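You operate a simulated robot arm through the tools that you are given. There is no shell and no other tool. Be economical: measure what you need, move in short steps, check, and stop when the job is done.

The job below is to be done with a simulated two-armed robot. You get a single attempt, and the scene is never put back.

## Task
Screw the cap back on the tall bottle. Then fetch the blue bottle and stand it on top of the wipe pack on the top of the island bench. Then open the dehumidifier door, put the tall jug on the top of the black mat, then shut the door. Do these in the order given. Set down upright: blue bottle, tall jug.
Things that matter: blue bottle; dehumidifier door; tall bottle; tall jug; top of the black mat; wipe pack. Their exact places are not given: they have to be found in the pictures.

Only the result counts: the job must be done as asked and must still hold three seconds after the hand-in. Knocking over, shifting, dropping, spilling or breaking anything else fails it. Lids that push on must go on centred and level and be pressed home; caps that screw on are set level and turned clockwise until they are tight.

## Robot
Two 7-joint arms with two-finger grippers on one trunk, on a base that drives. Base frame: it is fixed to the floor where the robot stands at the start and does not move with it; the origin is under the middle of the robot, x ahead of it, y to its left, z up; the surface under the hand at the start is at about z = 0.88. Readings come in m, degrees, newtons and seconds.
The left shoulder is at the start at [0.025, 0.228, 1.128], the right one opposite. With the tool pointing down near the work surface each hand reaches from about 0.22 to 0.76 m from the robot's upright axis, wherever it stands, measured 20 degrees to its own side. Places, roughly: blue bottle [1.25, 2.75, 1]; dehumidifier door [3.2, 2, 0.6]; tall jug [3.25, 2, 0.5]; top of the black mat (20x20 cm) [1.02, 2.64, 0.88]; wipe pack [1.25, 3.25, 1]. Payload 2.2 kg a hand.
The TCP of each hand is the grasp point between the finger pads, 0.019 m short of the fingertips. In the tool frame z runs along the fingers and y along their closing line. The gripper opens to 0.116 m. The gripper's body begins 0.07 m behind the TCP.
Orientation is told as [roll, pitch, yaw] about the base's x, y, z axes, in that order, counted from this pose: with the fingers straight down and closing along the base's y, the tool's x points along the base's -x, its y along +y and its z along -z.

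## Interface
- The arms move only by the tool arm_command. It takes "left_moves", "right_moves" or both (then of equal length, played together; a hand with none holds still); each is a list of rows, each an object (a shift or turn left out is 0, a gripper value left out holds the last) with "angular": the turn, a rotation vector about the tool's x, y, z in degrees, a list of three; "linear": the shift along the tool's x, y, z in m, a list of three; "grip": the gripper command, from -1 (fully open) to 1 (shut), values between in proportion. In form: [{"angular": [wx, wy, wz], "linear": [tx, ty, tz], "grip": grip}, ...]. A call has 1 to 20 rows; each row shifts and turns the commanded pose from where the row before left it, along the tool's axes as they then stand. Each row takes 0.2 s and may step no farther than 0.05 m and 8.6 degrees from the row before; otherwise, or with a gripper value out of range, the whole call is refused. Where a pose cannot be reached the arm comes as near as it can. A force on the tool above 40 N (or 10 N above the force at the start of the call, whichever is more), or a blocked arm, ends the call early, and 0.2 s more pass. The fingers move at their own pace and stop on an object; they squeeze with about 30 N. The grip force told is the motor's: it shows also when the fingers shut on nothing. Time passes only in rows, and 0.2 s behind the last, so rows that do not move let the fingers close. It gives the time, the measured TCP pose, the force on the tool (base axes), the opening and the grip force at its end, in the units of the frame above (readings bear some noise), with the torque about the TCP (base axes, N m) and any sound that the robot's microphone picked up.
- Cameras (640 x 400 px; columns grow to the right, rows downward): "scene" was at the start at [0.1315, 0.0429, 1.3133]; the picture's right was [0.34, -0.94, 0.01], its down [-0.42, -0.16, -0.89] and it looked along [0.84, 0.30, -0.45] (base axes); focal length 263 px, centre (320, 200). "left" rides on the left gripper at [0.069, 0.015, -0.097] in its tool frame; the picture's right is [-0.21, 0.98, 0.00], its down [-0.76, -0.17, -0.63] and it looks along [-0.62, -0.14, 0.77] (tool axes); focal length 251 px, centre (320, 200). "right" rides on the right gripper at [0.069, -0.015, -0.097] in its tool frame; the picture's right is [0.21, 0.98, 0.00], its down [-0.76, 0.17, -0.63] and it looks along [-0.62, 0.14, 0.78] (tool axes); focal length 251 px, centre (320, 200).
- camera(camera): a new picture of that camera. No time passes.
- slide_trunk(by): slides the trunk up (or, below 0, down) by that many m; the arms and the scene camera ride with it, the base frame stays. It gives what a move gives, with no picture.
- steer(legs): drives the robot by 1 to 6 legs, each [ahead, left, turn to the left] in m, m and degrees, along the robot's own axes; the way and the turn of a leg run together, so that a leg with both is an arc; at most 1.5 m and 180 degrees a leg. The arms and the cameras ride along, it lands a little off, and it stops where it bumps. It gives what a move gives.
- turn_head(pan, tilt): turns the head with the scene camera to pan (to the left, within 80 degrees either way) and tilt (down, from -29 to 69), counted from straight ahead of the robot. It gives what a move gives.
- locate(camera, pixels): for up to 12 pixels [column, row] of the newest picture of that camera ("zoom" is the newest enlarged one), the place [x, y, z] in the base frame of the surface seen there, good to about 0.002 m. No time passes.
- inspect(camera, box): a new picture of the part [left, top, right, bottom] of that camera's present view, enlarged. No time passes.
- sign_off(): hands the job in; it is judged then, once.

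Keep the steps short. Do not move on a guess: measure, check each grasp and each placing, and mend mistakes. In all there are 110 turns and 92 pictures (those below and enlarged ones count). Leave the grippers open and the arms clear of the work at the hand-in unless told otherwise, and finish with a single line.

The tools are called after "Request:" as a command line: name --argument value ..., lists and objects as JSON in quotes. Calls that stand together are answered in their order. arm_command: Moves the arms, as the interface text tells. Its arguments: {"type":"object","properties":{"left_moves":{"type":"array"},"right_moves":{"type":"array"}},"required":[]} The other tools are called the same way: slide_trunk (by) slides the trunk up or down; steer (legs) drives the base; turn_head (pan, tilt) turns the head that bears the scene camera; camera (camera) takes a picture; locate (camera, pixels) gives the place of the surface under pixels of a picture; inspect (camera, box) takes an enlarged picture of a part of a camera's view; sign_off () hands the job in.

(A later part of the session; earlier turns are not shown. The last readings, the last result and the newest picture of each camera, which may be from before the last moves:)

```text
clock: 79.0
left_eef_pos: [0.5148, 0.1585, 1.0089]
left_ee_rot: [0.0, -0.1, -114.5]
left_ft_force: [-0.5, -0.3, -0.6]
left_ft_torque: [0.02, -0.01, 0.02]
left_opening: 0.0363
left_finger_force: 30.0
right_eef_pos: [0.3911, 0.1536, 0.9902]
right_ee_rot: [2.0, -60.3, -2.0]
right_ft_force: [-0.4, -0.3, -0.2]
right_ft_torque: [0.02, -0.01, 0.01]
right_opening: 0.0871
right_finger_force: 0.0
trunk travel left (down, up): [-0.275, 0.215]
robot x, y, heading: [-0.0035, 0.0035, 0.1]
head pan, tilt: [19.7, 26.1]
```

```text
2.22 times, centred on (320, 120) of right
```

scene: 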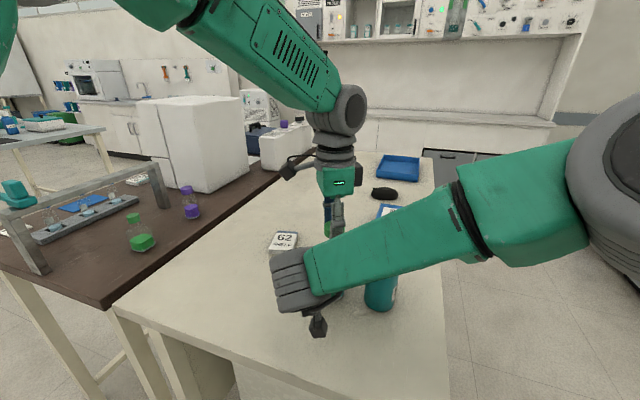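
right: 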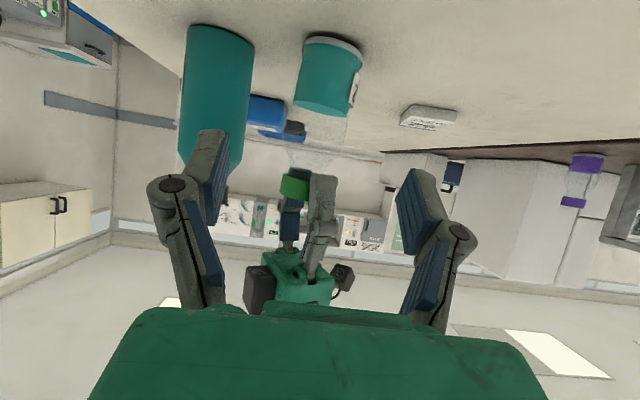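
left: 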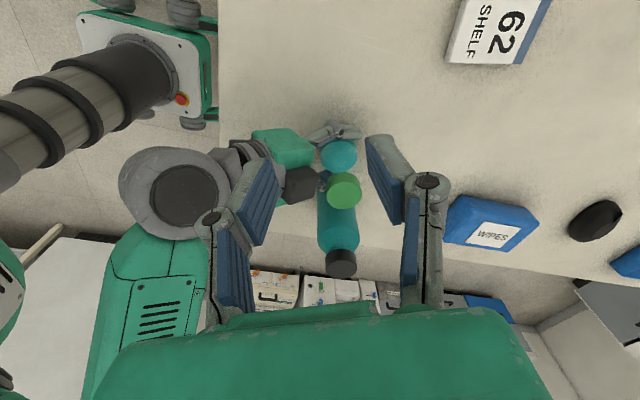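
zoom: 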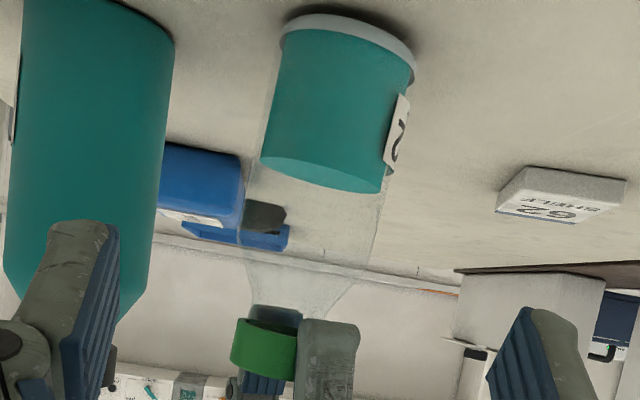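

The bottle leans a few degrees toward −y with its cap on. I lower 2 mm more to firm contact, then release the cap so it settles on its base.

Request:
arm_command --left_moves '[{"linear": [0, 0, 0.001]}, {"linear": [0, 0, 0.001]}, {}]'

```text
clock: 79.8
left_eef_pos: [0.5133, 0.1585, 1.0085]
left_ee_rot: [0.1, 0.0, -114.4]
left_ft_force: [0.6, 1.1, 6.3]
left_ft_torque: [0.01, -0.12, 0.06]
left_opening: 0.0361
left_finger_force: 29.6
right_eef_pos: [0.3904, 0.1531, 0.9906]
right_ee_rot: [1.8, -60.4, -1.9]
right_ft_force: [-0.5, -0.2, -0.4]
right_ft_torque: [0.0, 0.0, 0.01]
right_opening: 0.0871
right_finger_force: 0.3
trunk travel left (down, up): [-0.275, 0.215]
robot x, y, heading: [-0.0004, 0.0002, -0.1]
head pan, tilt: [19.7, 26.1]
```

Contact made (6 N). I nudge the top +10 mm in y to straighten, then open.

Request:
arm_command --left_moves '[{"linear": [0.0045, -0.002, -0.0005]}, {"linear": [0.0045, -0.002, 0]}, {}, {"grip": 0.2}, {"grip": 0.0}, {"grip": -0.2}, {}]'

Request:
inspect --camera "right" --box '[255, 30, 385, 210]'

```text
clock: 81.4
left_eef_pos: [0.5154, 0.1688, 1.0087]
left_ee_rot: [-0.1, 0.0, -114.5]
left_ft_force: [0.6, 0.2, 0.4]
left_ft_torque: [0.03, -0.02, 0.0]
left_opening: 0.0697
left_finger_force: 0.0
right_eef_pos: [0.3925, 0.153, 0.9901]
right_ee_rot: [1.9, -60.4, -1.8]
right_ft_force: [0.3, -0.1, 0.0]
right_ft_torque: [0.0, -0.01, 0.0]
right_opening: 0.087
right_finger_force: 0.0
trunk travel left (down, up): [-0.275, 0.215]
robot x, y, heading: [0.0001, 0.0004, -0.1]
head pan, tilt: [19.7, 26.1]
```

```text
2.22 times, centred on (320, 120) of right
```

zoom: 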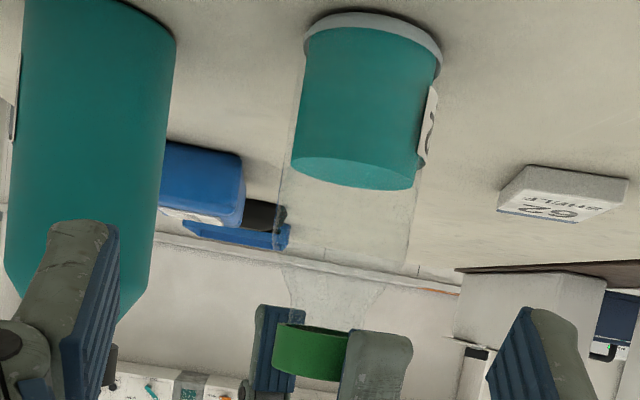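

It stands upright with the cap on. I raise the left hand and verify the cap level from above.

Request:
arm_command --left_moves '[{"linear": [0, 0, -0.04]}, {"linear": [0, 0, -0.05]}, {"linear": [0, 0, -0.05]}, {}]' --right_moves '[{"linear": [0, 0, -0.03]}, {"linear": [0, 0, -0.03]}, {"linear": [-0.03, 0, 0]}, {"linear": [-0.03, 0, 0]}]'

Request:
inspect --camera "left" --box '[260, 40, 400, 150]'

```text
clock: 82.4
left_eef_pos: [0.516, 0.17, 1.146]
left_ee_rot: [0.0, 0.0, -114.5]
left_ft_force: [0.9, 0.0, 0.1]
left_ft_torque: [0.04, -0.01, 0.0]
left_opening: 0.0694
left_finger_force: 0.0
right_eef_pos: [0.3631, 0.1555, 1.071]
right_ee_rot: [1.1, -60.4, -0.5]
right_ft_force: [0.0, -0.6, -0.7]
right_ft_torque: [-0.01, 0.0, 0.0]
right_opening: 0.0869
right_finger_force: 0.1
trunk travel left (down, up): [-0.275, 0.215]
robot x, y, heading: [0.0002, 0.0006, -0.2]
head pan, tilt: [19.7, 26.1]
```

```text
3.64 times, centred on (330, 95) of left
```

zoom: 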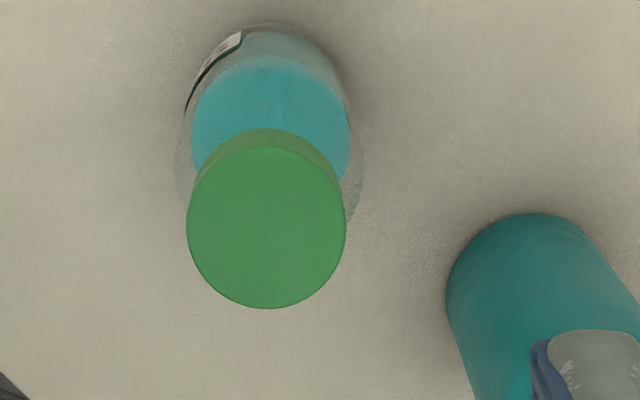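

Request:
locate --camera "zoom" --pixels '[[192, 225], [342, 225], [267, 155], [267, 302], [267, 228], [270, 100], [215, 100], [330, 100]]'

Request:
turn_head --pan 60 --tilt 15

Request:
camera --camera "scene"

```text
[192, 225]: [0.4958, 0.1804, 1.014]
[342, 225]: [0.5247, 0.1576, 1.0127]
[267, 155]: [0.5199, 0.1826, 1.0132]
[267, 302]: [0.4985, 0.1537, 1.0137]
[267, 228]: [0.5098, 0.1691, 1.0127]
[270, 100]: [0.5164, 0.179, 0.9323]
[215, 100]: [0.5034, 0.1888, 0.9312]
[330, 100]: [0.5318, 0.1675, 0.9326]
```

```text
clock: 83.5
left_eef_pos: [0.5159, 0.1709, 1.145]
left_ee_rot: [0.0, -0.1, -114.4]
left_ft_force: [0.1, 0.0, 0.4]
left_ft_torque: [0.0, 0.0, -0.01]
left_opening: 0.0699
left_finger_force: 0.1
right_eef_pos: [0.3642, 0.1539, 1.0701]
right_ee_rot: [1.3, -60.4, -0.6]
right_ft_force: [0.1, 0.0, 1.2]
right_ft_torque: [-0.01, 0.0, 0.02]
right_opening: 0.0869
right_finger_force: 0.0
trunk travel left (down, up): [-0.275, 0.215]
robot x, y, heading: [-0.0019, 0.0022, 0.3]
head pan, tilt: [60.0, 15.0]
```

```text
33 pictures are left
```

scene: 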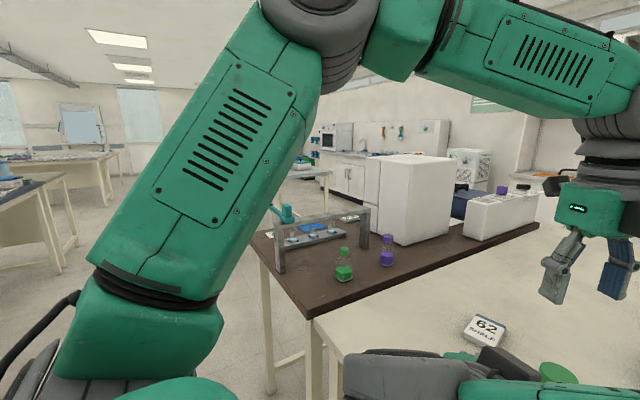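

The cap is level (z 1.013–1.014), 4 mm lower than when loosely set. Next, the island. I back off 0.5 m, tuck the arms to a neutral pose, then look left.

Request:
steer --legs '[[-0.5, 0, 0]]'

Request:
arm_command --left_moves '[{"angular": [0, 0, -8.2], "linear": [-0.02, 0.02, -0.01], "grip": -1}, {"angular": [0, 0, -8.2]}, {"angular": [0, 0, -8.2]}, {"angular": [0, 0, -8.2]}, {"angular": [0, 0, -8.2]}, {"angular": [0, 0, -8.2]}, {"angular": [0, 0, -8.2]}, {"angular": [0, 0, -8.2]}, {"angular": [0, 0, -8.2]}, {"angular": [0, 0, -8.2]}, {"angular": [0, 0, -8.2]}, {"angular": [0, 0, -8.2]}, {"angular": [0, 0, -8.2]}, {"angular": [0, 0, -8]}, {"linear": [0, 0.05, 0]}, {"linear": [0, 0.05, 0]}, {"linear": [0.04, 0.03, 0]}, {"linear": [0.04, 0, 0]}, {}]' --right_moves '[{"linear": [0, -0.05, 0]}, {"linear": [0, -0.05, 0]}, {"linear": [0, -0.05, 0]}, {"linear": [0, -0.05, 0]}, {"linear": [0, -0.05, 0]}, {"linear": [0, -0.04, 0]}, {"angular": [0, 8, 0]}, {"angular": [0, 8, 0]}, {"angular": [0, 8, 0]}, {"angular": [0, 8, 0]}, {"angular": [0, 8, 0]}, {"angular": [0, 8, 0]}, {"angular": [0, 8, 0]}, {"angular": [0, 4, 0]}, {}, {}, {}, {}, {}]'

Request:
steer --legs '[[0, 1.0, 0]]'

Request:
turn_head --pan 50 --tilt 20

Request:
camera --camera "scene"

```text
clock: 86.4
left_eef_pos: [0.0155, 0.1724, 1.1456]
left_ee_rot: [0.1, 0.0, -114.2]
left_ft_force: [0.5, 0.3, 0.4]
left_ft_torque: [-0.01, -0.01, 0.02]
left_opening: 0.0695
left_finger_force: 0.0
right_eef_pos: [-0.1361, 0.155, 1.07]
right_ee_rot: [1.2, -60.4, -0.3]
right_ft_force: [-0.6, -0.2, 0.3]
right_ft_torque: [0.0, 0.01, 0.01]
right_opening: 0.0865
right_finger_force: 0.0
trunk travel left (down, up): [-0.275, 0.215]
robot x, y, heading: [-0.498, -0.0006, 0.3]
head pan, tilt: [60.0, 15.0]
```

```text
clock: 90.4
left_eef_pos: [-0.0571, 0.2695, 1.158]
left_ee_rot: [0.2, 0.0, 0.4]
left_ft_force: [-0.2, -0.6, 0.5]
left_ft_torque: [0.03, 0.03, 0.03]
left_opening: 0.1159
left_finger_force: 0.1
right_eef_pos: [-0.0959, -0.1005, 1.0775]
right_ee_rot: [0.8, -0.4, 0.7]
right_ft_force: [-0.4, -0.9, -0.1]
right_ft_torque: [0.0, 0.02, -0.03]
right_opening: 0.087
right_finger_force: 0.0
right hand out of reach, approached as far as the arm can: row 5, 6
trunk travel left (down, up): [-0.275, 0.215]
robot x, y, heading: [-0.5029, -0.0001, 0.3]
head pan, tilt: [60.0, 15.0]
```

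```text
clock: 95.6
left_eef_pos: [-0.043, 1.2619, 1.1587]
left_ee_rot: [0.1, -0.3, -1.2]
left_ft_force: [0.2, 0.3, 0.8]
left_ft_torque: [-0.02, 0.0, -0.03]
left_opening: 0.116
left_finger_force: 0.0
right_eef_pos: [-0.0939, 0.8933, 1.0792]
right_ee_rot: [0.7, -0.6, -0.9]
right_ft_force: [-0.3, -0.2, 1.4]
right_ft_torque: [0.01, 0.01, 0.0]
right_opening: 0.0867
right_finger_force: 0.0
trunk travel left (down, up): [-0.275, 0.215]
robot x, y, heading: [-0.4923, 1.0031, -1.6]
head pan, tilt: [60.0, 15.0]
```

```text
clock: 96.3
left_eef_pos: [-0.0461, 1.2628, 1.159]
left_ee_rot: [0.1, -0.3, -1.2]
left_ft_force: [-0.1, -0.3, 0.4]
left_ft_torque: [-0.02, -0.04, -0.05]
left_opening: 0.1164
left_finger_force: 0.0
right_eef_pos: [-0.0953, 0.8928, 1.0801]
right_ee_rot: [0.7, -0.7, -0.9]
right_ft_force: [-0.3, -0.4, 0.9]
right_ft_torque: [-0.01, -0.03, -0.03]
right_opening: 0.087
right_finger_force: 0.0
trunk travel left (down, up): [-0.275, 0.215]
robot x, y, heading: [-0.4929, 1.0055, -1.1]
head pan, tilt: [50.0, 20.0]
```

```text
32 pictures are left
```

scene: 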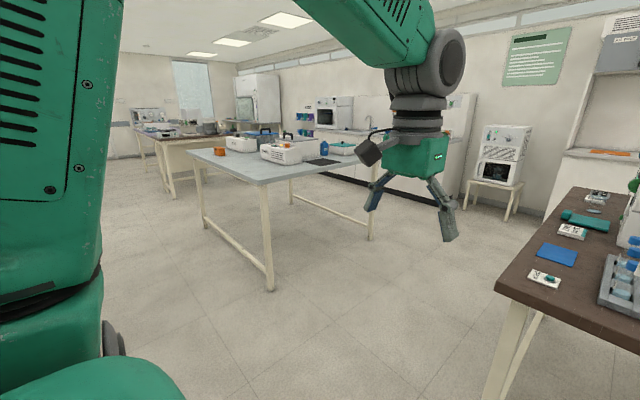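

I see the island table (corners (190,150), (258,184)), a black mat at (322,162), blue bottle at (324,148), and an appliance on a stool at (500,160). I zoom and locate.

Request:
inspect --camera "scene" --box '[180, 100, 380, 220]'

Request:
locate --camera "scene" --pixels '[[258, 182], [192, 152], [270, 287], [322, 162], [324, 149], [342, 148], [356, 157], [280, 150], [500, 135], [492, 175], [370, 235], [205, 225]]'

```text
3.20 times, centred on (280, 160) of scene
```

zoom: 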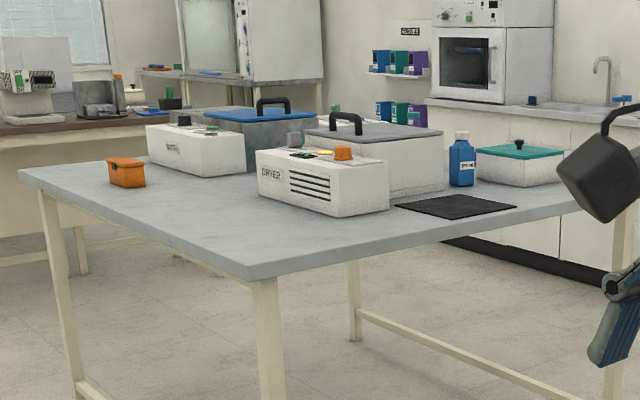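

```text
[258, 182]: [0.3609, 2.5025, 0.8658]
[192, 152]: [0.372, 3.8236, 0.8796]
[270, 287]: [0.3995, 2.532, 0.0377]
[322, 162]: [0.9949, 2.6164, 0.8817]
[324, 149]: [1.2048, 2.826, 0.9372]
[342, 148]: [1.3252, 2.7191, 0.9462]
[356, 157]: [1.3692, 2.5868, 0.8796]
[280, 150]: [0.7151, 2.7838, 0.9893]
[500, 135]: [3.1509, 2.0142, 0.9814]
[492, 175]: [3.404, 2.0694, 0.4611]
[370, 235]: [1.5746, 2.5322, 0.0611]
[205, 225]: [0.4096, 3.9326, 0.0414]
```

Island spans x 0.36…~1.6, south edge y≈2.50; bottle near (1.21, 2.83), mat near (1.0, 2.62), appliance at (3.15, 2.0). I drive to the south side: left 0.85, ahead 1.46, turn left 90°.

Request:
steer --legs '[[0, 0.83, 1.1], [1.46, 0, 0], [0, 0, 90]]'

Request:
turn_head --pan 0 --tilt 25

Request:
camera --camera "scene"

```text
clock: 111.4
left_eef_pos: [0.6932, 2.2753, 1.1593]
left_ee_rot: [0.1, -0.4, 91.1]
left_ft_force: [-0.1, -0.5, 0.1]
left_ft_torque: [-0.03, -0.02, 0.01]
left_opening: 0.116
left_finger_force: 0.1
right_eef_pos: [1.0645, 2.2381, 1.0802]
right_ee_rot: [0.7, -0.7, 91.2]
right_ft_force: [0.4, -0.4, 0.0]
right_ft_torque: [0.02, -0.01, -0.05]
right_opening: 0.087
right_finger_force: 0.1
trunk travel left (down, up): [-0.275, 0.215]
robot x, y, heading: [0.9692, 1.8412, 91.3]
head pan, tilt: [50.0, 20.0]
```

```text
clock: 112.6
left_eef_pos: [0.6937, 2.2712, 1.1601]
left_ee_rot: [0.1, -0.5, 91.0]
left_ft_force: [-0.5, -0.4, -0.1]
left_ft_torque: [-0.03, 0.03, -0.01]
left_opening: 0.116
left_finger_force: 0.0
right_eef_pos: [1.064, 2.2352, 1.0808]
right_ee_rot: [0.8, -0.8, 91.2]
right_ft_force: [0.2, -0.6, -0.4]
right_ft_torque: [0.01, 0.04, -0.01]
right_opening: 0.0871
right_finger_force: 0.0
trunk travel left (down, up): [-0.275, 0.215]
robot x, y, heading: [0.9679, 1.8348, 90.8]
head pan, tilt: [0.0, 25.0]
```

```text
30 pictures are left
```

scene: 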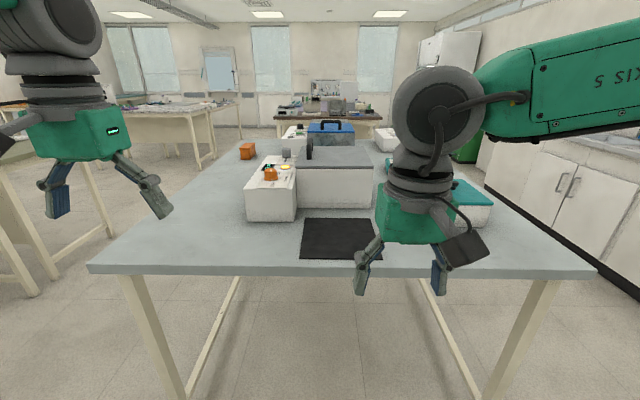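

I drive ahead 0.26 and look with the right wrist camera, which looks ahead of the hand.

Request:
steer --legs '[[0.26, 0, -0.8]]'

Request:
arm_command --right_moves '[{"linear": [0, 0, -0.04]}, {"linear": [0, 0, -0.04]}, {"linear": [0, 0, -0.04], "grip": -1}, {}]'

Request:
camera --camera "right"

```text
clock: 114.5
left_eef_pos: [0.6988, 2.54, 1.1604]
left_ee_rot: [0.1, -0.5, 90.1]
left_ft_force: [0.3, -0.3, 0.1]
left_ft_torque: [-0.01, 0.0, 0.0]
left_opening: 0.1159
left_finger_force: 0.0
right_eef_pos: [1.0691, 2.4971, 1.0815]
right_ee_rot: [0.6, -0.7, 90.5]
right_ft_force: [1.0, -0.7, 0.9]
right_ft_torque: [0.02, 0.01, -0.01]
right_opening: 0.0871
right_finger_force: 0.2
trunk travel left (down, up): [-0.275, 0.215]
robot x, y, heading: [0.9676, 2.1072, 90.0]
head pan, tilt: [0.0, 25.0]
```

```text
clock: 115.5
left_eef_pos: [0.6973, 2.5378, 1.162]
left_ee_rot: [0.1, -0.6, 90.1]
left_ft_force: [0.3, 0.4, 1.0]
left_ft_torque: [-0.02, 0.01, 0.01]
left_opening: 0.1159
left_finger_force: 0.0
right_eef_pos: [1.0715, 2.4939, 1.2032]
right_ee_rot: [0.7, -0.9, 90.4]
right_ft_force: [1.0, 0.0, -0.6]
right_ft_torque: [0.01, 0.0, 0.03]
right_opening: 0.116
right_finger_force: 0.0
trunk travel left (down, up): [-0.275, 0.215]
robot x, y, heading: [0.966, 2.1039, 89.9]
head pan, tilt: [0.0, 25.0]
```

```text
29 pictures are left
```

right: 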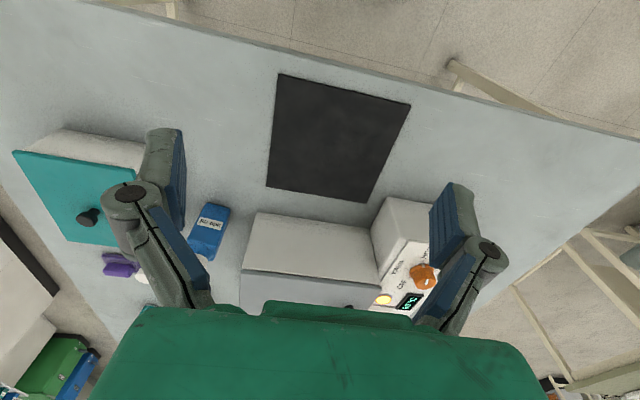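

The blue bottle is at (208,232), between the teal-lid tray and the white box. I zoom and locate it.

Request:
inspect --camera "right" --box '[80, 120, 280, 310]'

Request:
locate --camera "right" --pixels '[[216, 206], [206, 208], [228, 208], [208, 225], [198, 250], [245, 240], [258, 215], [325, 190], [290, 150], [137, 170], [118, 262], [380, 220]]'

```text
2.11 times, centred on (180, 215) of right
```

zoom: 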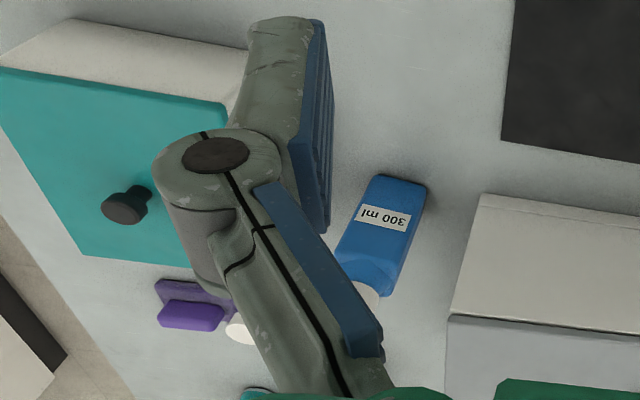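

```text
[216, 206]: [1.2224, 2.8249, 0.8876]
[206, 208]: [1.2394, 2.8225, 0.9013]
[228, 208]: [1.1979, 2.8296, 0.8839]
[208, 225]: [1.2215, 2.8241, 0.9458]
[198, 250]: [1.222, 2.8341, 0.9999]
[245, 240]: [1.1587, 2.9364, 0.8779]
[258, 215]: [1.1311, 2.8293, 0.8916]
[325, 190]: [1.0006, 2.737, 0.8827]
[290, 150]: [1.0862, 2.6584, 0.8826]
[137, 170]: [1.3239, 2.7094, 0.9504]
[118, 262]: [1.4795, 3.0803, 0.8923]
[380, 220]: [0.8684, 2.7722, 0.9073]
```

Bottle front face y≈2.824, x 1.198–1.241. It's a bit far, so I drive 0.045 ahead, then take the right hand over the bottle at z≈1.15 with opening 0.08.

Request:
locate --camera "right" --pixels '[[202, 257], [200, 262]]'

Request:
steer --legs '[[0.045, 0, 0]]'

Request:
arm_command --right_moves '[{"linear": [-0.038, -0.019, 0], "grip": -0.38}, {"linear": [-0.038, -0.019, 0]}, {"linear": [-0.038, -0.019, 0]}, {"linear": [-0.038, -0.019, 0]}, {"linear": [-0.038, -0.019, 0]}, {"linear": [-0.038, -0.019, 0.01]}, {"linear": [-0.038, -0.019, 0.02]}, {"linear": [-0.02, -0.015, 0.02]}, {}]'

Request:
camera --camera "right"

```text
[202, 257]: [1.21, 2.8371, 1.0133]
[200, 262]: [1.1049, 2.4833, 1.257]
```

```text
clock: 116.4
left_eef_pos: [0.6971, 2.5804, 1.1633]
left_ee_rot: [0.2, -0.7, 90.2]
left_ft_force: [0.5, 0.8, -0.4]
left_ft_torque: [0.01, 0.04, -0.01]
left_opening: 0.1161
left_finger_force: 0.1
right_eef_pos: [1.0705, 2.5349, 1.2045]
right_ee_rot: [0.7, -1.1, 90.4]
right_ft_force: [-0.1, -0.1, 0.4]
right_ft_torque: [-0.01, -0.01, -0.01]
right_opening: 0.1159
right_finger_force: 0.1
trunk travel left (down, up): [-0.275, 0.215]
robot x, y, heading: [0.9647, 2.1495, 89.9]
head pan, tilt: [0.0, 25.0]
```

```text
clock: 118.4
left_eef_pos: [0.6983, 2.5803, 1.1635]
left_ee_rot: [0.1, -0.7, 90.1]
left_ft_force: [-0.1, 0.0, 0.2]
left_ft_torque: [0.01, -0.04, 0.01]
left_opening: 0.116
left_finger_force: 0.1
right_eef_pos: [1.218, 2.8242, 1.1572]
right_ee_rot: [0.7, -1.1, 90.4]
right_ft_force: [0.1, -0.1, 0.4]
right_ft_torque: [-0.02, 0.05, -0.04]
right_opening: 0.0799
right_finger_force: 0.1
trunk travel left (down, up): [-0.275, 0.215]
robot x, y, heading: [0.9641, 2.149, 90.1]
head pan, tilt: [0.0, 25.0]
```

```text
27 pictures are left
```

right: 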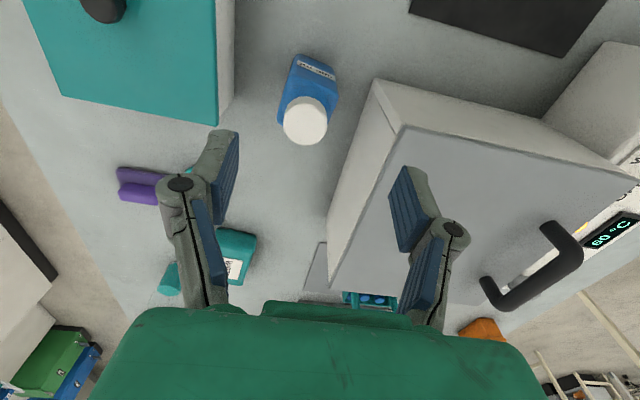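

The cap is at (305,118), right hand slightly behind it. I locate cap, box edge, tray edge and the items beyond.

Request:
locate --camera "right" --pixels '[[305, 112], [290, 118], [325, 116], [305, 136], [283, 95], [335, 95], [402, 128], [378, 84], [218, 110], [234, 100], [370, 298], [235, 245]]'

Request:
inspect --camera "right" --box '[100, 150, 420, 320]'

```text
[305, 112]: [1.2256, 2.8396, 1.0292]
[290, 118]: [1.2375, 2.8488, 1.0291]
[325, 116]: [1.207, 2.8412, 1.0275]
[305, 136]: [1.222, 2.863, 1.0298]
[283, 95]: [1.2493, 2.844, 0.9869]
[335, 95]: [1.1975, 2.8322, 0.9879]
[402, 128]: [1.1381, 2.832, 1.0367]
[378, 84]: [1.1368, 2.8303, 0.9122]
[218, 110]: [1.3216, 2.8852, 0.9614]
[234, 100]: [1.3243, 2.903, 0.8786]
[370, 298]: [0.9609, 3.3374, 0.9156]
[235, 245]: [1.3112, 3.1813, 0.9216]
```

```text
2.00 times, centred on (260, 235) of right
```

zoom: 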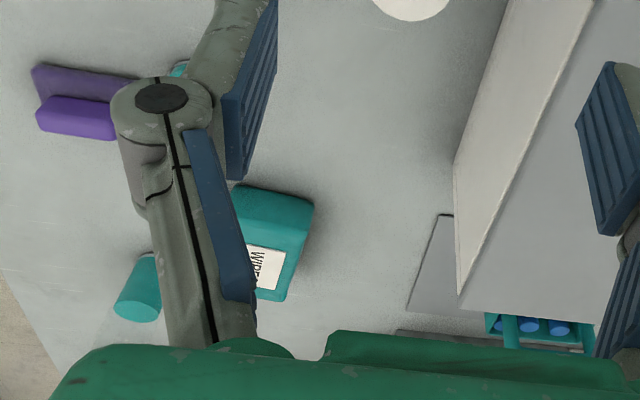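

Bottle axis ≈ (1.2225, 2.847), cap top 1.029; box edge x 1.138 (z 1.037), tray x 1.322; the teal "WIPES" pack near (1.28, 3.22). I level the tool, centre over the bottle, lower to 1.10 and check.

Request:
arm_command --right_moves '[{"angular": [0.7, 1.1, 0], "linear": [-0.01, -0.004, 0]}, {"linear": [-0.009, -0.005, 0.02]}, {"linear": [0, 0, 0.02]}, {"linear": [0, 0, 0.02]}, {}]'

Request:
camera --camera "right"

```text
clock: 119.6
left_eef_pos: [0.6991, 2.5809, 1.1637]
left_ee_rot: [0.1, -0.7, 90.1]
left_ft_force: [0.0, 0.5, -0.6]
left_ft_torque: [0.02, -0.01, 0.0]
left_opening: 0.1159
left_finger_force: 0.0
right_eef_pos: [1.2264, 2.8325, 1.0949]
right_ee_rot: [0.1, 0.0, 90.4]
right_ft_force: [1.1, -0.1, -0.4]
right_ft_torque: [0.01, 0.0, 0.01]
right_opening: 0.0803
right_finger_force: 0.1
right hand out of reach, approached as far as the arm can: row 1
trunk travel left (down, up): [-0.275, 0.215]
robot x, y, heading: [0.9666, 2.1462, 90.1]
head pan, tilt: [0.0, 25.0]
```

```text
25 pictures are left
```

right: 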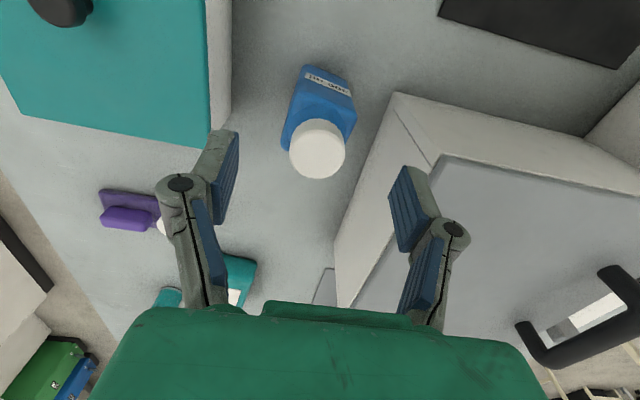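

Bottle needs +13 mm further in y. I move that and lower to z≈1.03 first, checking reach.

Request:
arm_command --right_moves '[{"linear": [-0.007, -0.001, 0.01]}, {"linear": [-0.007, 0, 0.02]}, {"linear": [0, 0, 0.01]}, {}]'

Request:
camera --camera "right"

```text
clock: 120.6
left_eef_pos: [0.6985, 2.5809, 1.1622]
left_ee_rot: [0.1, -0.6, 90.1]
left_ft_force: [0.0, -0.4, 0.3]
left_ft_torque: [-0.03, 0.01, -0.02]
left_opening: 0.1161
left_finger_force: 0.0
right_eef_pos: [1.228, 2.8454, 1.0545]
right_ee_rot: [0.0, 0.0, 90.4]
right_ft_force: [-0.8, 0.3, 0.0]
right_ft_torque: [-0.01, -0.03, -0.01]
right_opening: 0.0803
right_finger_force: 0.2
trunk travel left (down, up): [-0.275, 0.215]
robot x, y, heading: [0.9676, 2.1467, 89.8]
head pan, tilt: [0.0, 25.0]
```

```text
24 pictures are left
```

right: 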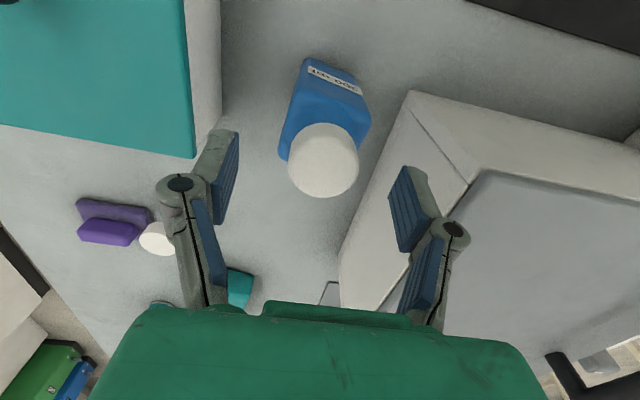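

Centred (row 160 as expected). The bottle's front is turned ≈−9°, so I turn the tool +8.5° about its z, lower to z≈0.968 and grip gently.

Request:
arm_command --right_moves '[{"angular": [0, 0, 8.5], "linear": [0, 0.001, 0.01]}, {"linear": [0, 0, 0.025]}, {"linear": [0, 0, 0.025]}, {"linear": [0, 0, 0.026]}, {"grip": -0.1}, {"grip": 0.0}, {"grip": 0.1}, {"grip": 1}, {"grip": 1}]'

Request:
arm_command --right_moves '[{"linear": [0, 0, -0.02]}, {"linear": [0, 0, -0.04]}, {"linear": [0, 0, -0.04]}, {"linear": [0, 0, -0.04]}, {}]'

Request:
camera --camera "right"

```text
clock: 122.6
left_eef_pos: [0.698, 2.581, 1.1631]
left_ee_rot: [0.2, -0.7, 90.1]
left_ft_force: [0.6, 0.8, 0.9]
left_ft_torque: [0.0, -0.04, -0.01]
left_opening: 0.1162
left_finger_force: 0.1
right_eef_pos: [1.2252, 2.8469, 0.968]
right_ee_rot: [0.0, 0.0, 81.8]
right_ft_force: [0.0, -1.3, 0.0]
right_ft_torque: [0.05, 0.1, 0.01]
right_opening: 0.0554
right_finger_force: 29.9
trunk travel left (down, up): [-0.275, 0.215]
robot x, y, heading: [0.9671, 2.1472, 89.9]
head pan, tilt: [0.0, 25.0]
```

```text
clock: 123.8
left_eef_pos: [0.6951, 2.5824, 1.1629]
left_ee_rot: [-0.1, -0.6, 90.1]
left_ft_force: [-1.0, 0.1, 0.1]
left_ft_torque: [-0.01, 0.0, 0.02]
left_opening: 0.1162
left_finger_force: 0.0
right_eef_pos: [1.2225, 2.8486, 1.1088]
right_ee_rot: [0.0, 0.1, 82.0]
right_ft_force: [0.6, 0.3, -2.7]
right_ft_torque: [-0.01, 0.0, 0.0]
right_opening: 0.0556
right_finger_force: 30.4
trunk travel left (down, up): [-0.275, 0.215]
robot x, y, heading: [0.9703, 2.1498, 89.9]
head pan, tilt: [0.0, 25.0]
```

```text
23 pictures are left
```

right: 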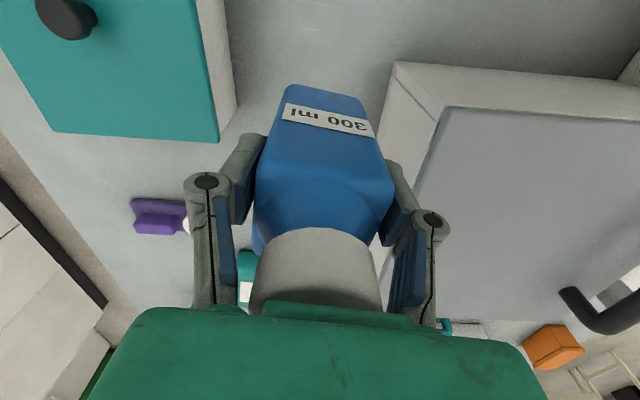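

Bottle gripped (0.055) and lifted. I raise and pull it in, then drive round to the island's east side facing west, near (2.0, 2.97).

Request:
arm_command --right_moves '[{"linear": [0, 0, -0.04]}, {"linear": [0, 0, -0.04]}, {"linear": [0.045, 0, 0]}, {"linear": [0.045, 0, 0]}, {"linear": [0.045, 0, 0]}, {"linear": [0.045, 0, 0]}, {"linear": [0.045, 0, 0]}, {}]'

Request:
steer --legs '[[-0.33, 0, 0], [0, -1.11, 0], [1.15, 0, 0], [0, 0, 90]]'

Request:
turn_head --pan -10 --tilt 30

Request:
camera --camera "scene"

```text
clock: 125.6
left_eef_pos: [0.6971, 2.5812, 1.1625]
left_ee_rot: [-0.1, -0.5, 90.1]
left_ft_force: [0.6, -0.2, 0.1]
left_ft_torque: [-0.01, 0.04, 0.01]
left_opening: 0.116
left_finger_force: 0.0
right_eef_pos: [1.2167, 2.8324, 1.1588]
right_ee_rot: [0.0, 0.1, 81.9]
right_ft_force: [0.3, -1.0, -3.9]
right_ft_torque: [-0.04, 0.01, 0.0]
right_opening: 0.0551
right_finger_force: 30.4
right hand out of reach, approached as far as the arm can: row 1, 2, 3, 4, 5, 6, 7
trunk travel left (down, up): [-0.275, 0.215]
robot x, y, heading: [0.9666, 2.1445, 90.2]
head pan, tilt: [0.0, 25.0]
```

```text
clock: 142.3
left_eef_pos: [1.6345, 2.7073, 1.163]
left_ee_rot: [0.2, -0.6, -179.4]
left_ft_force: [0.3, 0.6, 0.2]
left_ft_torque: [0.02, 0.01, 0.01]
left_opening: 0.1163
left_finger_force: 0.1
right_eef_pos: [1.3794, 3.2262, 1.1579]
right_ee_rot: [0.1, 0.2, 172.4]
right_ft_force: [-0.8, 0.2, -3.9]
right_ft_torque: [-0.01, 0.0, -0.02]
right_opening: 0.0553
right_finger_force: 30.1
trunk travel left (down, up): [-0.275, 0.215]
robot x, y, heading: [2.0673, 2.9804, -179.3]
head pan, tilt: [0.0, 25.0]
```

```text
clock: 143.0
left_eef_pos: [1.6391, 2.7073, 1.1639]
left_ee_rot: [0.1, -0.9, -179.4]
left_ft_force: [-0.9, 0.0, 0.7]
left_ft_torque: [-0.02, -0.01, -0.01]
left_opening: 0.1161
left_finger_force: 0.0
right_eef_pos: [1.3812, 3.2245, 1.1625]
right_ee_rot: [0.0, 0.0, 172.4]
right_ft_force: [-0.2, -0.1, -4.5]
right_ft_torque: [-0.02, -0.03, 0.03]
right_opening: 0.0554
right_finger_force: 30.1
trunk travel left (down, up): [-0.275, 0.215]
robot x, y, heading: [2.0666, 2.9771, -179.4]
head pan, tilt: [-10.0, 30.0]
```

```text
22 pictures are left
```

scene: 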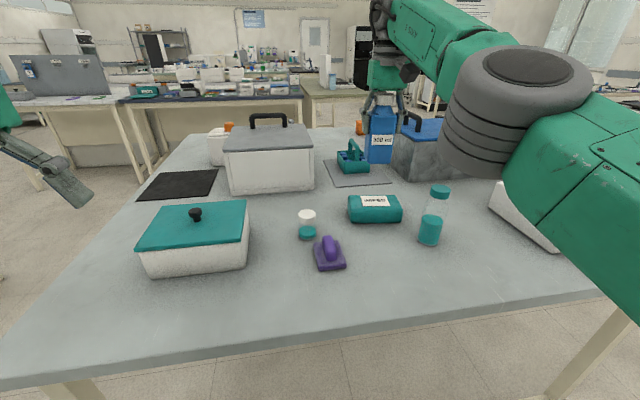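

I see the wipe pack at (375,208). Locating its top corners.

Request:
locate --camera "scene" --pixels '[[351, 199], [394, 197], [349, 209], [401, 208], [375, 202], [375, 220], [350, 221], [400, 221], [438, 190], [307, 213], [610, 290], [200, 345]]'

Request:
inspect --camera "scene" --box '[320, 140, 460, 260]'

```text
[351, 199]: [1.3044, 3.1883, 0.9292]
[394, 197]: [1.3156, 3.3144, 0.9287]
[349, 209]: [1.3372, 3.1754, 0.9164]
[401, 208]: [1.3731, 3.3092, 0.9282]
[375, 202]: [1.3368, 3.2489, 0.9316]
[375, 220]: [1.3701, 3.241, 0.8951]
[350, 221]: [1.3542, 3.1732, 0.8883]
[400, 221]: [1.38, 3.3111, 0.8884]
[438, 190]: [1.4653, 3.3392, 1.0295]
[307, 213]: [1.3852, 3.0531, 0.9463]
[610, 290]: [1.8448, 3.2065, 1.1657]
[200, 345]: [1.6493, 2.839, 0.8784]
```

```text
3.33 times, centred on (390, 200) of scene
```

zoom: 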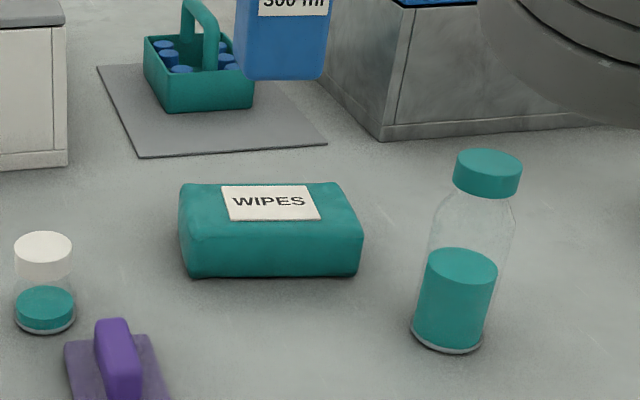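

Pack top centre ≈ (1.33, 3.246), z 0.930. I drive 0.06 ahead, then position the bottle above it and look.

Request:
steer --legs '[[0.06, 0, 0]]'

Request:
arm_command --right_moves '[{"linear": [0.006, -0.0225, 0]}, {"linear": [0, 0, 0.04]}, {"linear": [0, 0, 0.04]}, {}]'

Request:
inspect --camera "scene" --box '[300, 120, 480, 280]'

Request:
camera --camera "right"

```text
clock: 144.0
left_eef_pos: [1.5792, 2.7048, 1.1658]
left_ee_rot: [0.0, -1.2, -179.4]
left_ft_force: [0.9, 0.4, 0.7]
left_ft_torque: [-0.04, 0.0, -0.03]
left_opening: 0.1161
left_finger_force: 0.0
right_eef_pos: [1.3218, 3.2227, 1.1626]
right_ee_rot: [0.1, -0.2, 172.2]
right_ft_force: [-0.7, -0.6, -4.4]
right_ft_torque: [0.03, 0.0, -0.04]
right_opening: 0.0556
right_finger_force: 30.7
trunk travel left (down, up): [-0.275, 0.215]
robot x, y, heading: [2.0067, 2.9787, -179.5]
head pan, tilt: [-10.0, 30.0]
```

```text
clock: 145.0
left_eef_pos: [1.5837, 2.6991, 1.1614]
left_ee_rot: [-0.2, -0.5, -179.3]
left_ft_force: [0.2, 0.4, -1.0]
left_ft_torque: [-0.01, 0.04, 0.0]
left_opening: 0.116
left_finger_force: 0.1
right_eef_pos: [1.3344, 3.2372, 1.0862]
right_ee_rot: [-0.1, -0.4, 172.3]
right_ft_force: [0.3, -0.6, -2.4]
right_ft_torque: [0.01, -0.03, -0.01]
right_opening: 0.0553
right_finger_force: 30.0
right hand out of reach, approached as far as the arm can: row 1
trunk travel left (down, up): [-0.275, 0.215]
robot x, y, heading: [2.0034, 2.9762, -179.3]
head pan, tilt: [-10.0, 30.0]
```

```text
2.50 times, centred on (390, 200) of scene
```

zoom: 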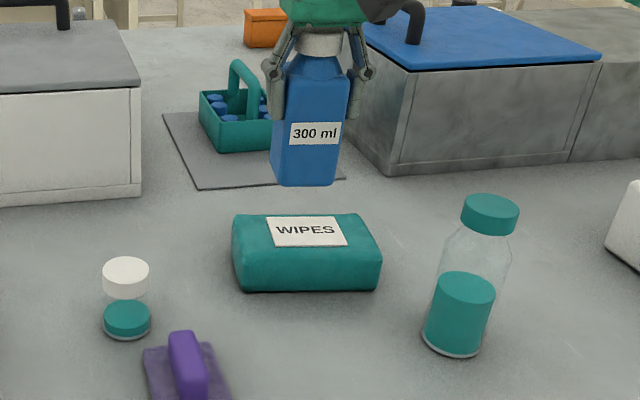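

```text
19 pictures are left
```

right: 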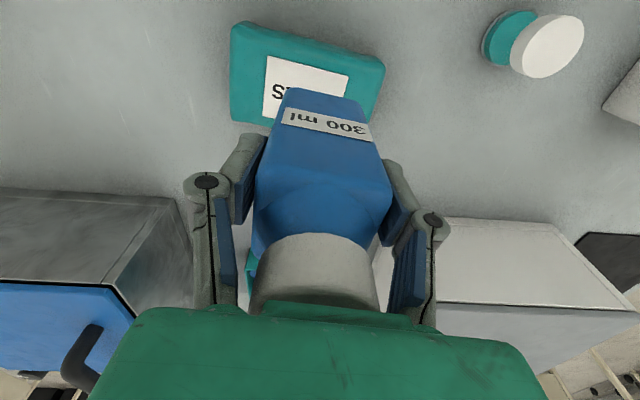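

I locate pack edges in the right picture to centre precisely.

Request:
locate --camera "right" --pixels '[[236, 75], [380, 85], [250, 40], [370, 62], [268, 60], [346, 76], [310, 50], [236, 115], [325, 92]]'

```text
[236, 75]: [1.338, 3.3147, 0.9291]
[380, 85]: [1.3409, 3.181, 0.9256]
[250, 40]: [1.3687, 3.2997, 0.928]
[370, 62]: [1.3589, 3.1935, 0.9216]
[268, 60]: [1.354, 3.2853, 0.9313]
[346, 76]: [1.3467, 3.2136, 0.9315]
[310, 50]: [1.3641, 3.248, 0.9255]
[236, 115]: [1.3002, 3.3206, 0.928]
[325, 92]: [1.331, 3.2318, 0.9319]
```

Pack centre ≈ (1.332, 3.248). I shift +11 mm in y and lower close, then feel for contact.

Request:
arm_command --right_moves '[{"linear": [-0.0015, -0.011, 0.02]}, {"linear": [0, 0, 0.02]}, {"linear": [0, 0, 0.02]}, {}]'

Request:
arm_command --right_moves '[{"linear": [0, 0, 0.002]}, {"linear": [0, 0, 0.002]}, {}]'

Request:
inspect --camera "scene" --box '[300, 120, 480, 280]'

```text
clock: 146.0
left_eef_pos: [1.5822, 2.7001, 1.1617]
left_ee_rot: [-0.1, -0.5, -179.4]
left_ft_force: [0.8, -0.2, -0.8]
left_ft_torque: [0.01, -0.02, -0.02]
left_opening: 0.1163
left_finger_force: 0.2
right_eef_pos: [1.3318, 3.2503, 1.0264]
right_ee_rot: [-0.1, -0.3, 172.3]
right_ft_force: [0.5, 0.2, -3.7]
right_ft_torque: [0.02, -0.04, 0.01]
right_opening: 0.0555
right_finger_force: 29.8
trunk travel left (down, up): [-0.275, 0.215]
robot x, y, heading: [2.0069, 2.9744, -179.4]
head pan, tilt: [-10.0, 30.0]
```

```text
clock: 146.8
left_eef_pos: [1.581, 2.7033, 1.1623]
left_ee_rot: [0.0, -0.7, -179.3]
left_ft_force: [0.3, -0.8, 0.5]
left_ft_torque: [0.01, 0.03, 0.01]
left_opening: 0.1157
left_finger_force: 0.1
right_eef_pos: [1.333, 3.252, 1.0199]
right_ee_rot: [0.0, -0.2, 172.4]
right_ft_force: [0.4, -0.7, -3.6]
right_ft_torque: [0.03, 0.0, -0.01]
right_opening: 0.0551
right_finger_force: 30.5
trunk travel left (down, up): [-0.275, 0.215]
robot x, y, heading: [2.0035, 2.9759, -179.1]
head pan, tilt: [-10.0, 30.0]
```

```text
2.50 times, centred on (390, 200) of scene
```

zoom: 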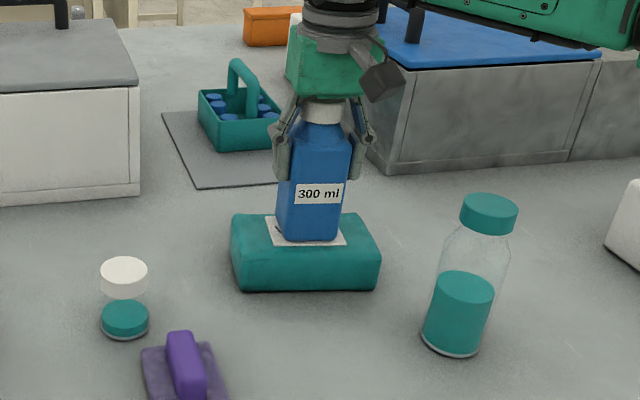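

Bottle sits centred just above the pack. I lower in 1 mm steps until the force shows contact.

Request:
arm_command --right_moves '[{"linear": [0, 0, 0.001]}, {"linear": [0, 0, 0.001]}, {}]'

```text
clock: 147.6
left_eef_pos: [1.5815, 2.7062, 1.1641]
left_ee_rot: [0.1, -0.8, -179.4]
left_ft_force: [0.0, 0.0, 0.6]
left_ft_torque: [-0.01, 0.0, -0.01]
left_opening: 0.116
left_finger_force: 0.1
right_eef_pos: [1.3313, 3.2548, 1.0193]
right_ee_rot: [0.1, -0.4, 172.2]
right_ft_force: [-0.8, 2.8, 7.8]
right_ft_torque: [0.17, -0.11, 0.01]
right_opening: 0.0555
right_finger_force: 29.7
trunk travel left (down, up): [-0.275, 0.215]
robot x, y, heading: [2.0087, 2.9778, -179.5]
head pan, tilt: [-10.0, 30.0]
```

Contact (7.8 N). I open gently and raise straight up, then check.

Request:
arm_command --right_moves '[{"linear": [0, 0, -0.0005], "grip": 0.0}, {"grip": -0.2}, {"grip": -0.38}, {}, {"linear": [0, 0, -0.03]}, {"linear": [0, 0, -0.04]}, {"linear": [0, 0, -0.04]}, {"linear": [0, 0, -0.03]}, {}]'

Request:
inspect --camera "scene" --box '[300, 120, 480, 280]'

```text
clock: 149.6
left_eef_pos: [1.5816, 2.7057, 1.1634]
left_ee_rot: [0.1, -0.7, -179.4]
left_ft_force: [-0.1, 0.5, 0.4]
left_ft_torque: [0.0, -0.02, 0.0]
left_opening: 0.1163
left_finger_force: 0.0
right_eef_pos: [1.3322, 3.2549, 1.1566]
right_ee_rot: [0.2, -0.2, 172.3]
right_ft_force: [0.0, -0.6, 0.0]
right_ft_torque: [-0.02, -0.04, -0.03]
right_opening: 0.08
right_finger_force: 0.0
trunk travel left (down, up): [-0.275, 0.215]
robot x, y, heading: [2.009, 2.9823, -179.3]
head pan, tilt: [-10.0, 30.0]
```

```text
2.50 times, centred on (390, 200) of scene
```

zoom: 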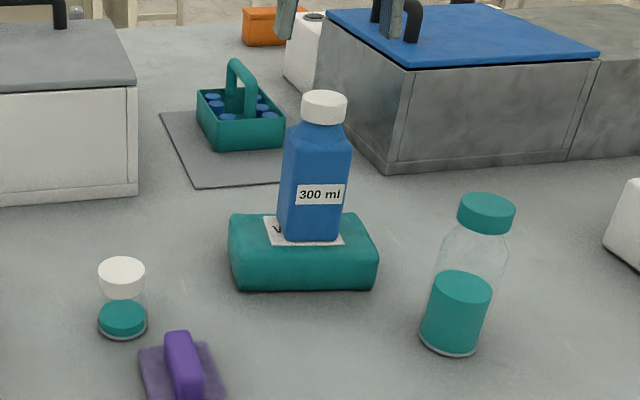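

Blue bottle stands upright on the pack. Next I retract the right hand, back off, go south and turn to face the appliance.

Request:
arm_command --right_moves '[{"linear": [0.045, 0, 0]}, {"linear": [0.045, 0, 0]}, {"linear": [0.045, 0, 0]}, {"linear": [0.045, 0, 0]}, {"linear": [0.045, 0, 0]}, {"linear": [0.045, 0, 0]}, {}]'

Request:
steer --legs '[[-0.25, 0, 0], [0, 0.95, 0], [0, 0, 90], [0, 0, 90]]'

Request:
turn_head --pan 0 --tilt 30

Request:
camera --camera "scene"

```text
clock: 151.2
left_eef_pos: [1.5812, 2.7066, 1.1642]
left_ee_rot: [0.0, -1.0, -179.4]
left_ft_force: [0.0, 0.1, 0.4]
left_ft_torque: [0.0, -0.02, 0.01]
left_opening: 0.1162
left_finger_force: 0.1
right_eef_pos: [1.6003, 3.2193, 1.1579]
right_ee_rot: [0.2, -0.2, 172.4]
right_ft_force: [-1.3, -0.4, -0.5]
right_ft_torque: [0.04, 0.03, 0.01]
right_opening: 0.0801
right_finger_force: 0.1
trunk travel left (down, up): [-0.275, 0.215]
robot x, y, heading: [2.0053, 2.9799, -179.5]
head pan, tilt: [-10.0, 30.0]
```

```text
clock: 165.2
left_eef_pos: [2.6842, 2.2915, 1.1653]
left_ee_rot: [0.1, -0.9, -0.4]
left_ft_force: [0.2, 0.1, 0.3]
left_ft_torque: [0.0, -0.01, 0.0]
left_opening: 0.1162
left_finger_force: 0.0
right_eef_pos: [2.6551, 1.7803, 1.1593]
right_ee_rot: [0.2, -0.2, -8.7]
right_ft_force: [-0.2, 0.0, 0.3]
right_ft_torque: [0.03, 0.0, -0.01]
right_opening: 0.0801
right_finger_force: 0.2
trunk travel left (down, up): [-0.275, 0.215]
robot x, y, heading: [2.2549, 2.0265, -0.5]
head pan, tilt: [-10.0, 30.0]
```

```text
clock: 165.9
left_eef_pos: [2.681, 2.2929, 1.1625]
left_ee_rot: [0.1, -0.6, -0.3]
left_ft_force: [-0.2, -0.4, -0.6]
left_ft_torque: [0.03, 0.01, 0.01]
left_opening: 0.1161
left_finger_force: 0.1
right_eef_pos: [2.6537, 1.7806, 1.1598]
right_ee_rot: [0.3, -0.5, -8.6]
right_ft_force: [-0.1, -0.2, -0.1]
right_ft_torque: [0.02, -0.04, -0.03]
right_opening: 0.0801
right_finger_force: 0.0
trunk travel left (down, up): [-0.275, 0.215]
robot x, y, heading: [2.2533, 2.0306, -0.4]
head pan, tilt: [0.0, 30.0]
```

```text
16 pictures are left
```

scene: 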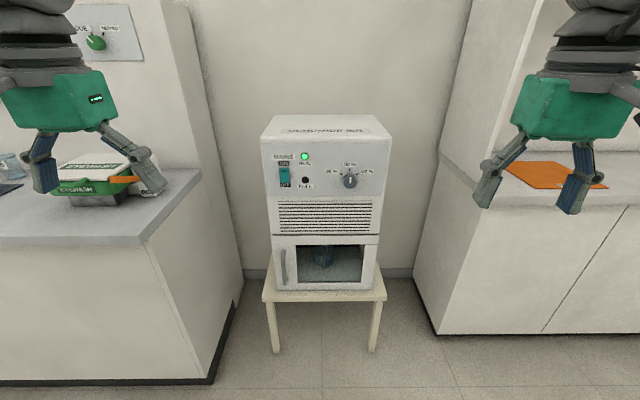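

Appliance on a stool; the lower door has a vertical handle at the left (283,266), hinge at right, jug visible through the window (322,258). I zoom and locate.

Request:
inspect --camera "scene" --box '[260, 225, 395, 305]'

Request:
locate --camera "scene" --pixels '[[283, 253], [284, 266], [285, 279], [277, 242], [378, 240], [374, 285], [278, 288], [320, 256], [322, 248], [262, 150], [390, 150], [325, 292]]'

```text
4.74 times, centred on (328, 265) of scene
```

zoom: 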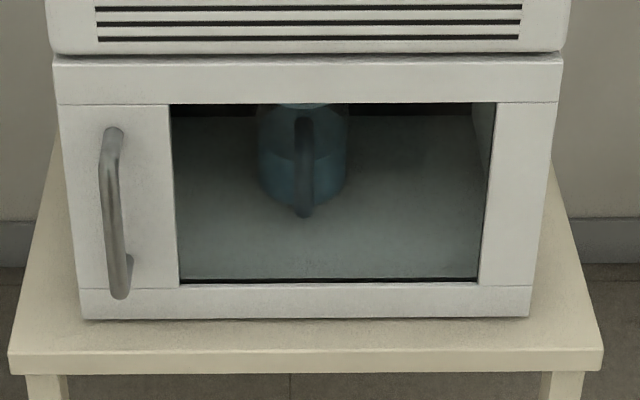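

```text
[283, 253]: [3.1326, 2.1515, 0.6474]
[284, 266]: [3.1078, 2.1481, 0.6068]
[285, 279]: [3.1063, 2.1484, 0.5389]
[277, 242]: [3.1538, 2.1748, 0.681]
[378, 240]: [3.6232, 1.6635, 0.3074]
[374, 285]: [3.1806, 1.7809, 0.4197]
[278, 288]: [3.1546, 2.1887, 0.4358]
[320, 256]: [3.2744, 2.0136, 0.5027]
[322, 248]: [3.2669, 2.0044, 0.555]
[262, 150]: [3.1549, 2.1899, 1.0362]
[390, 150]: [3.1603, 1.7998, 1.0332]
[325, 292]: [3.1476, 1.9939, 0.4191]
```

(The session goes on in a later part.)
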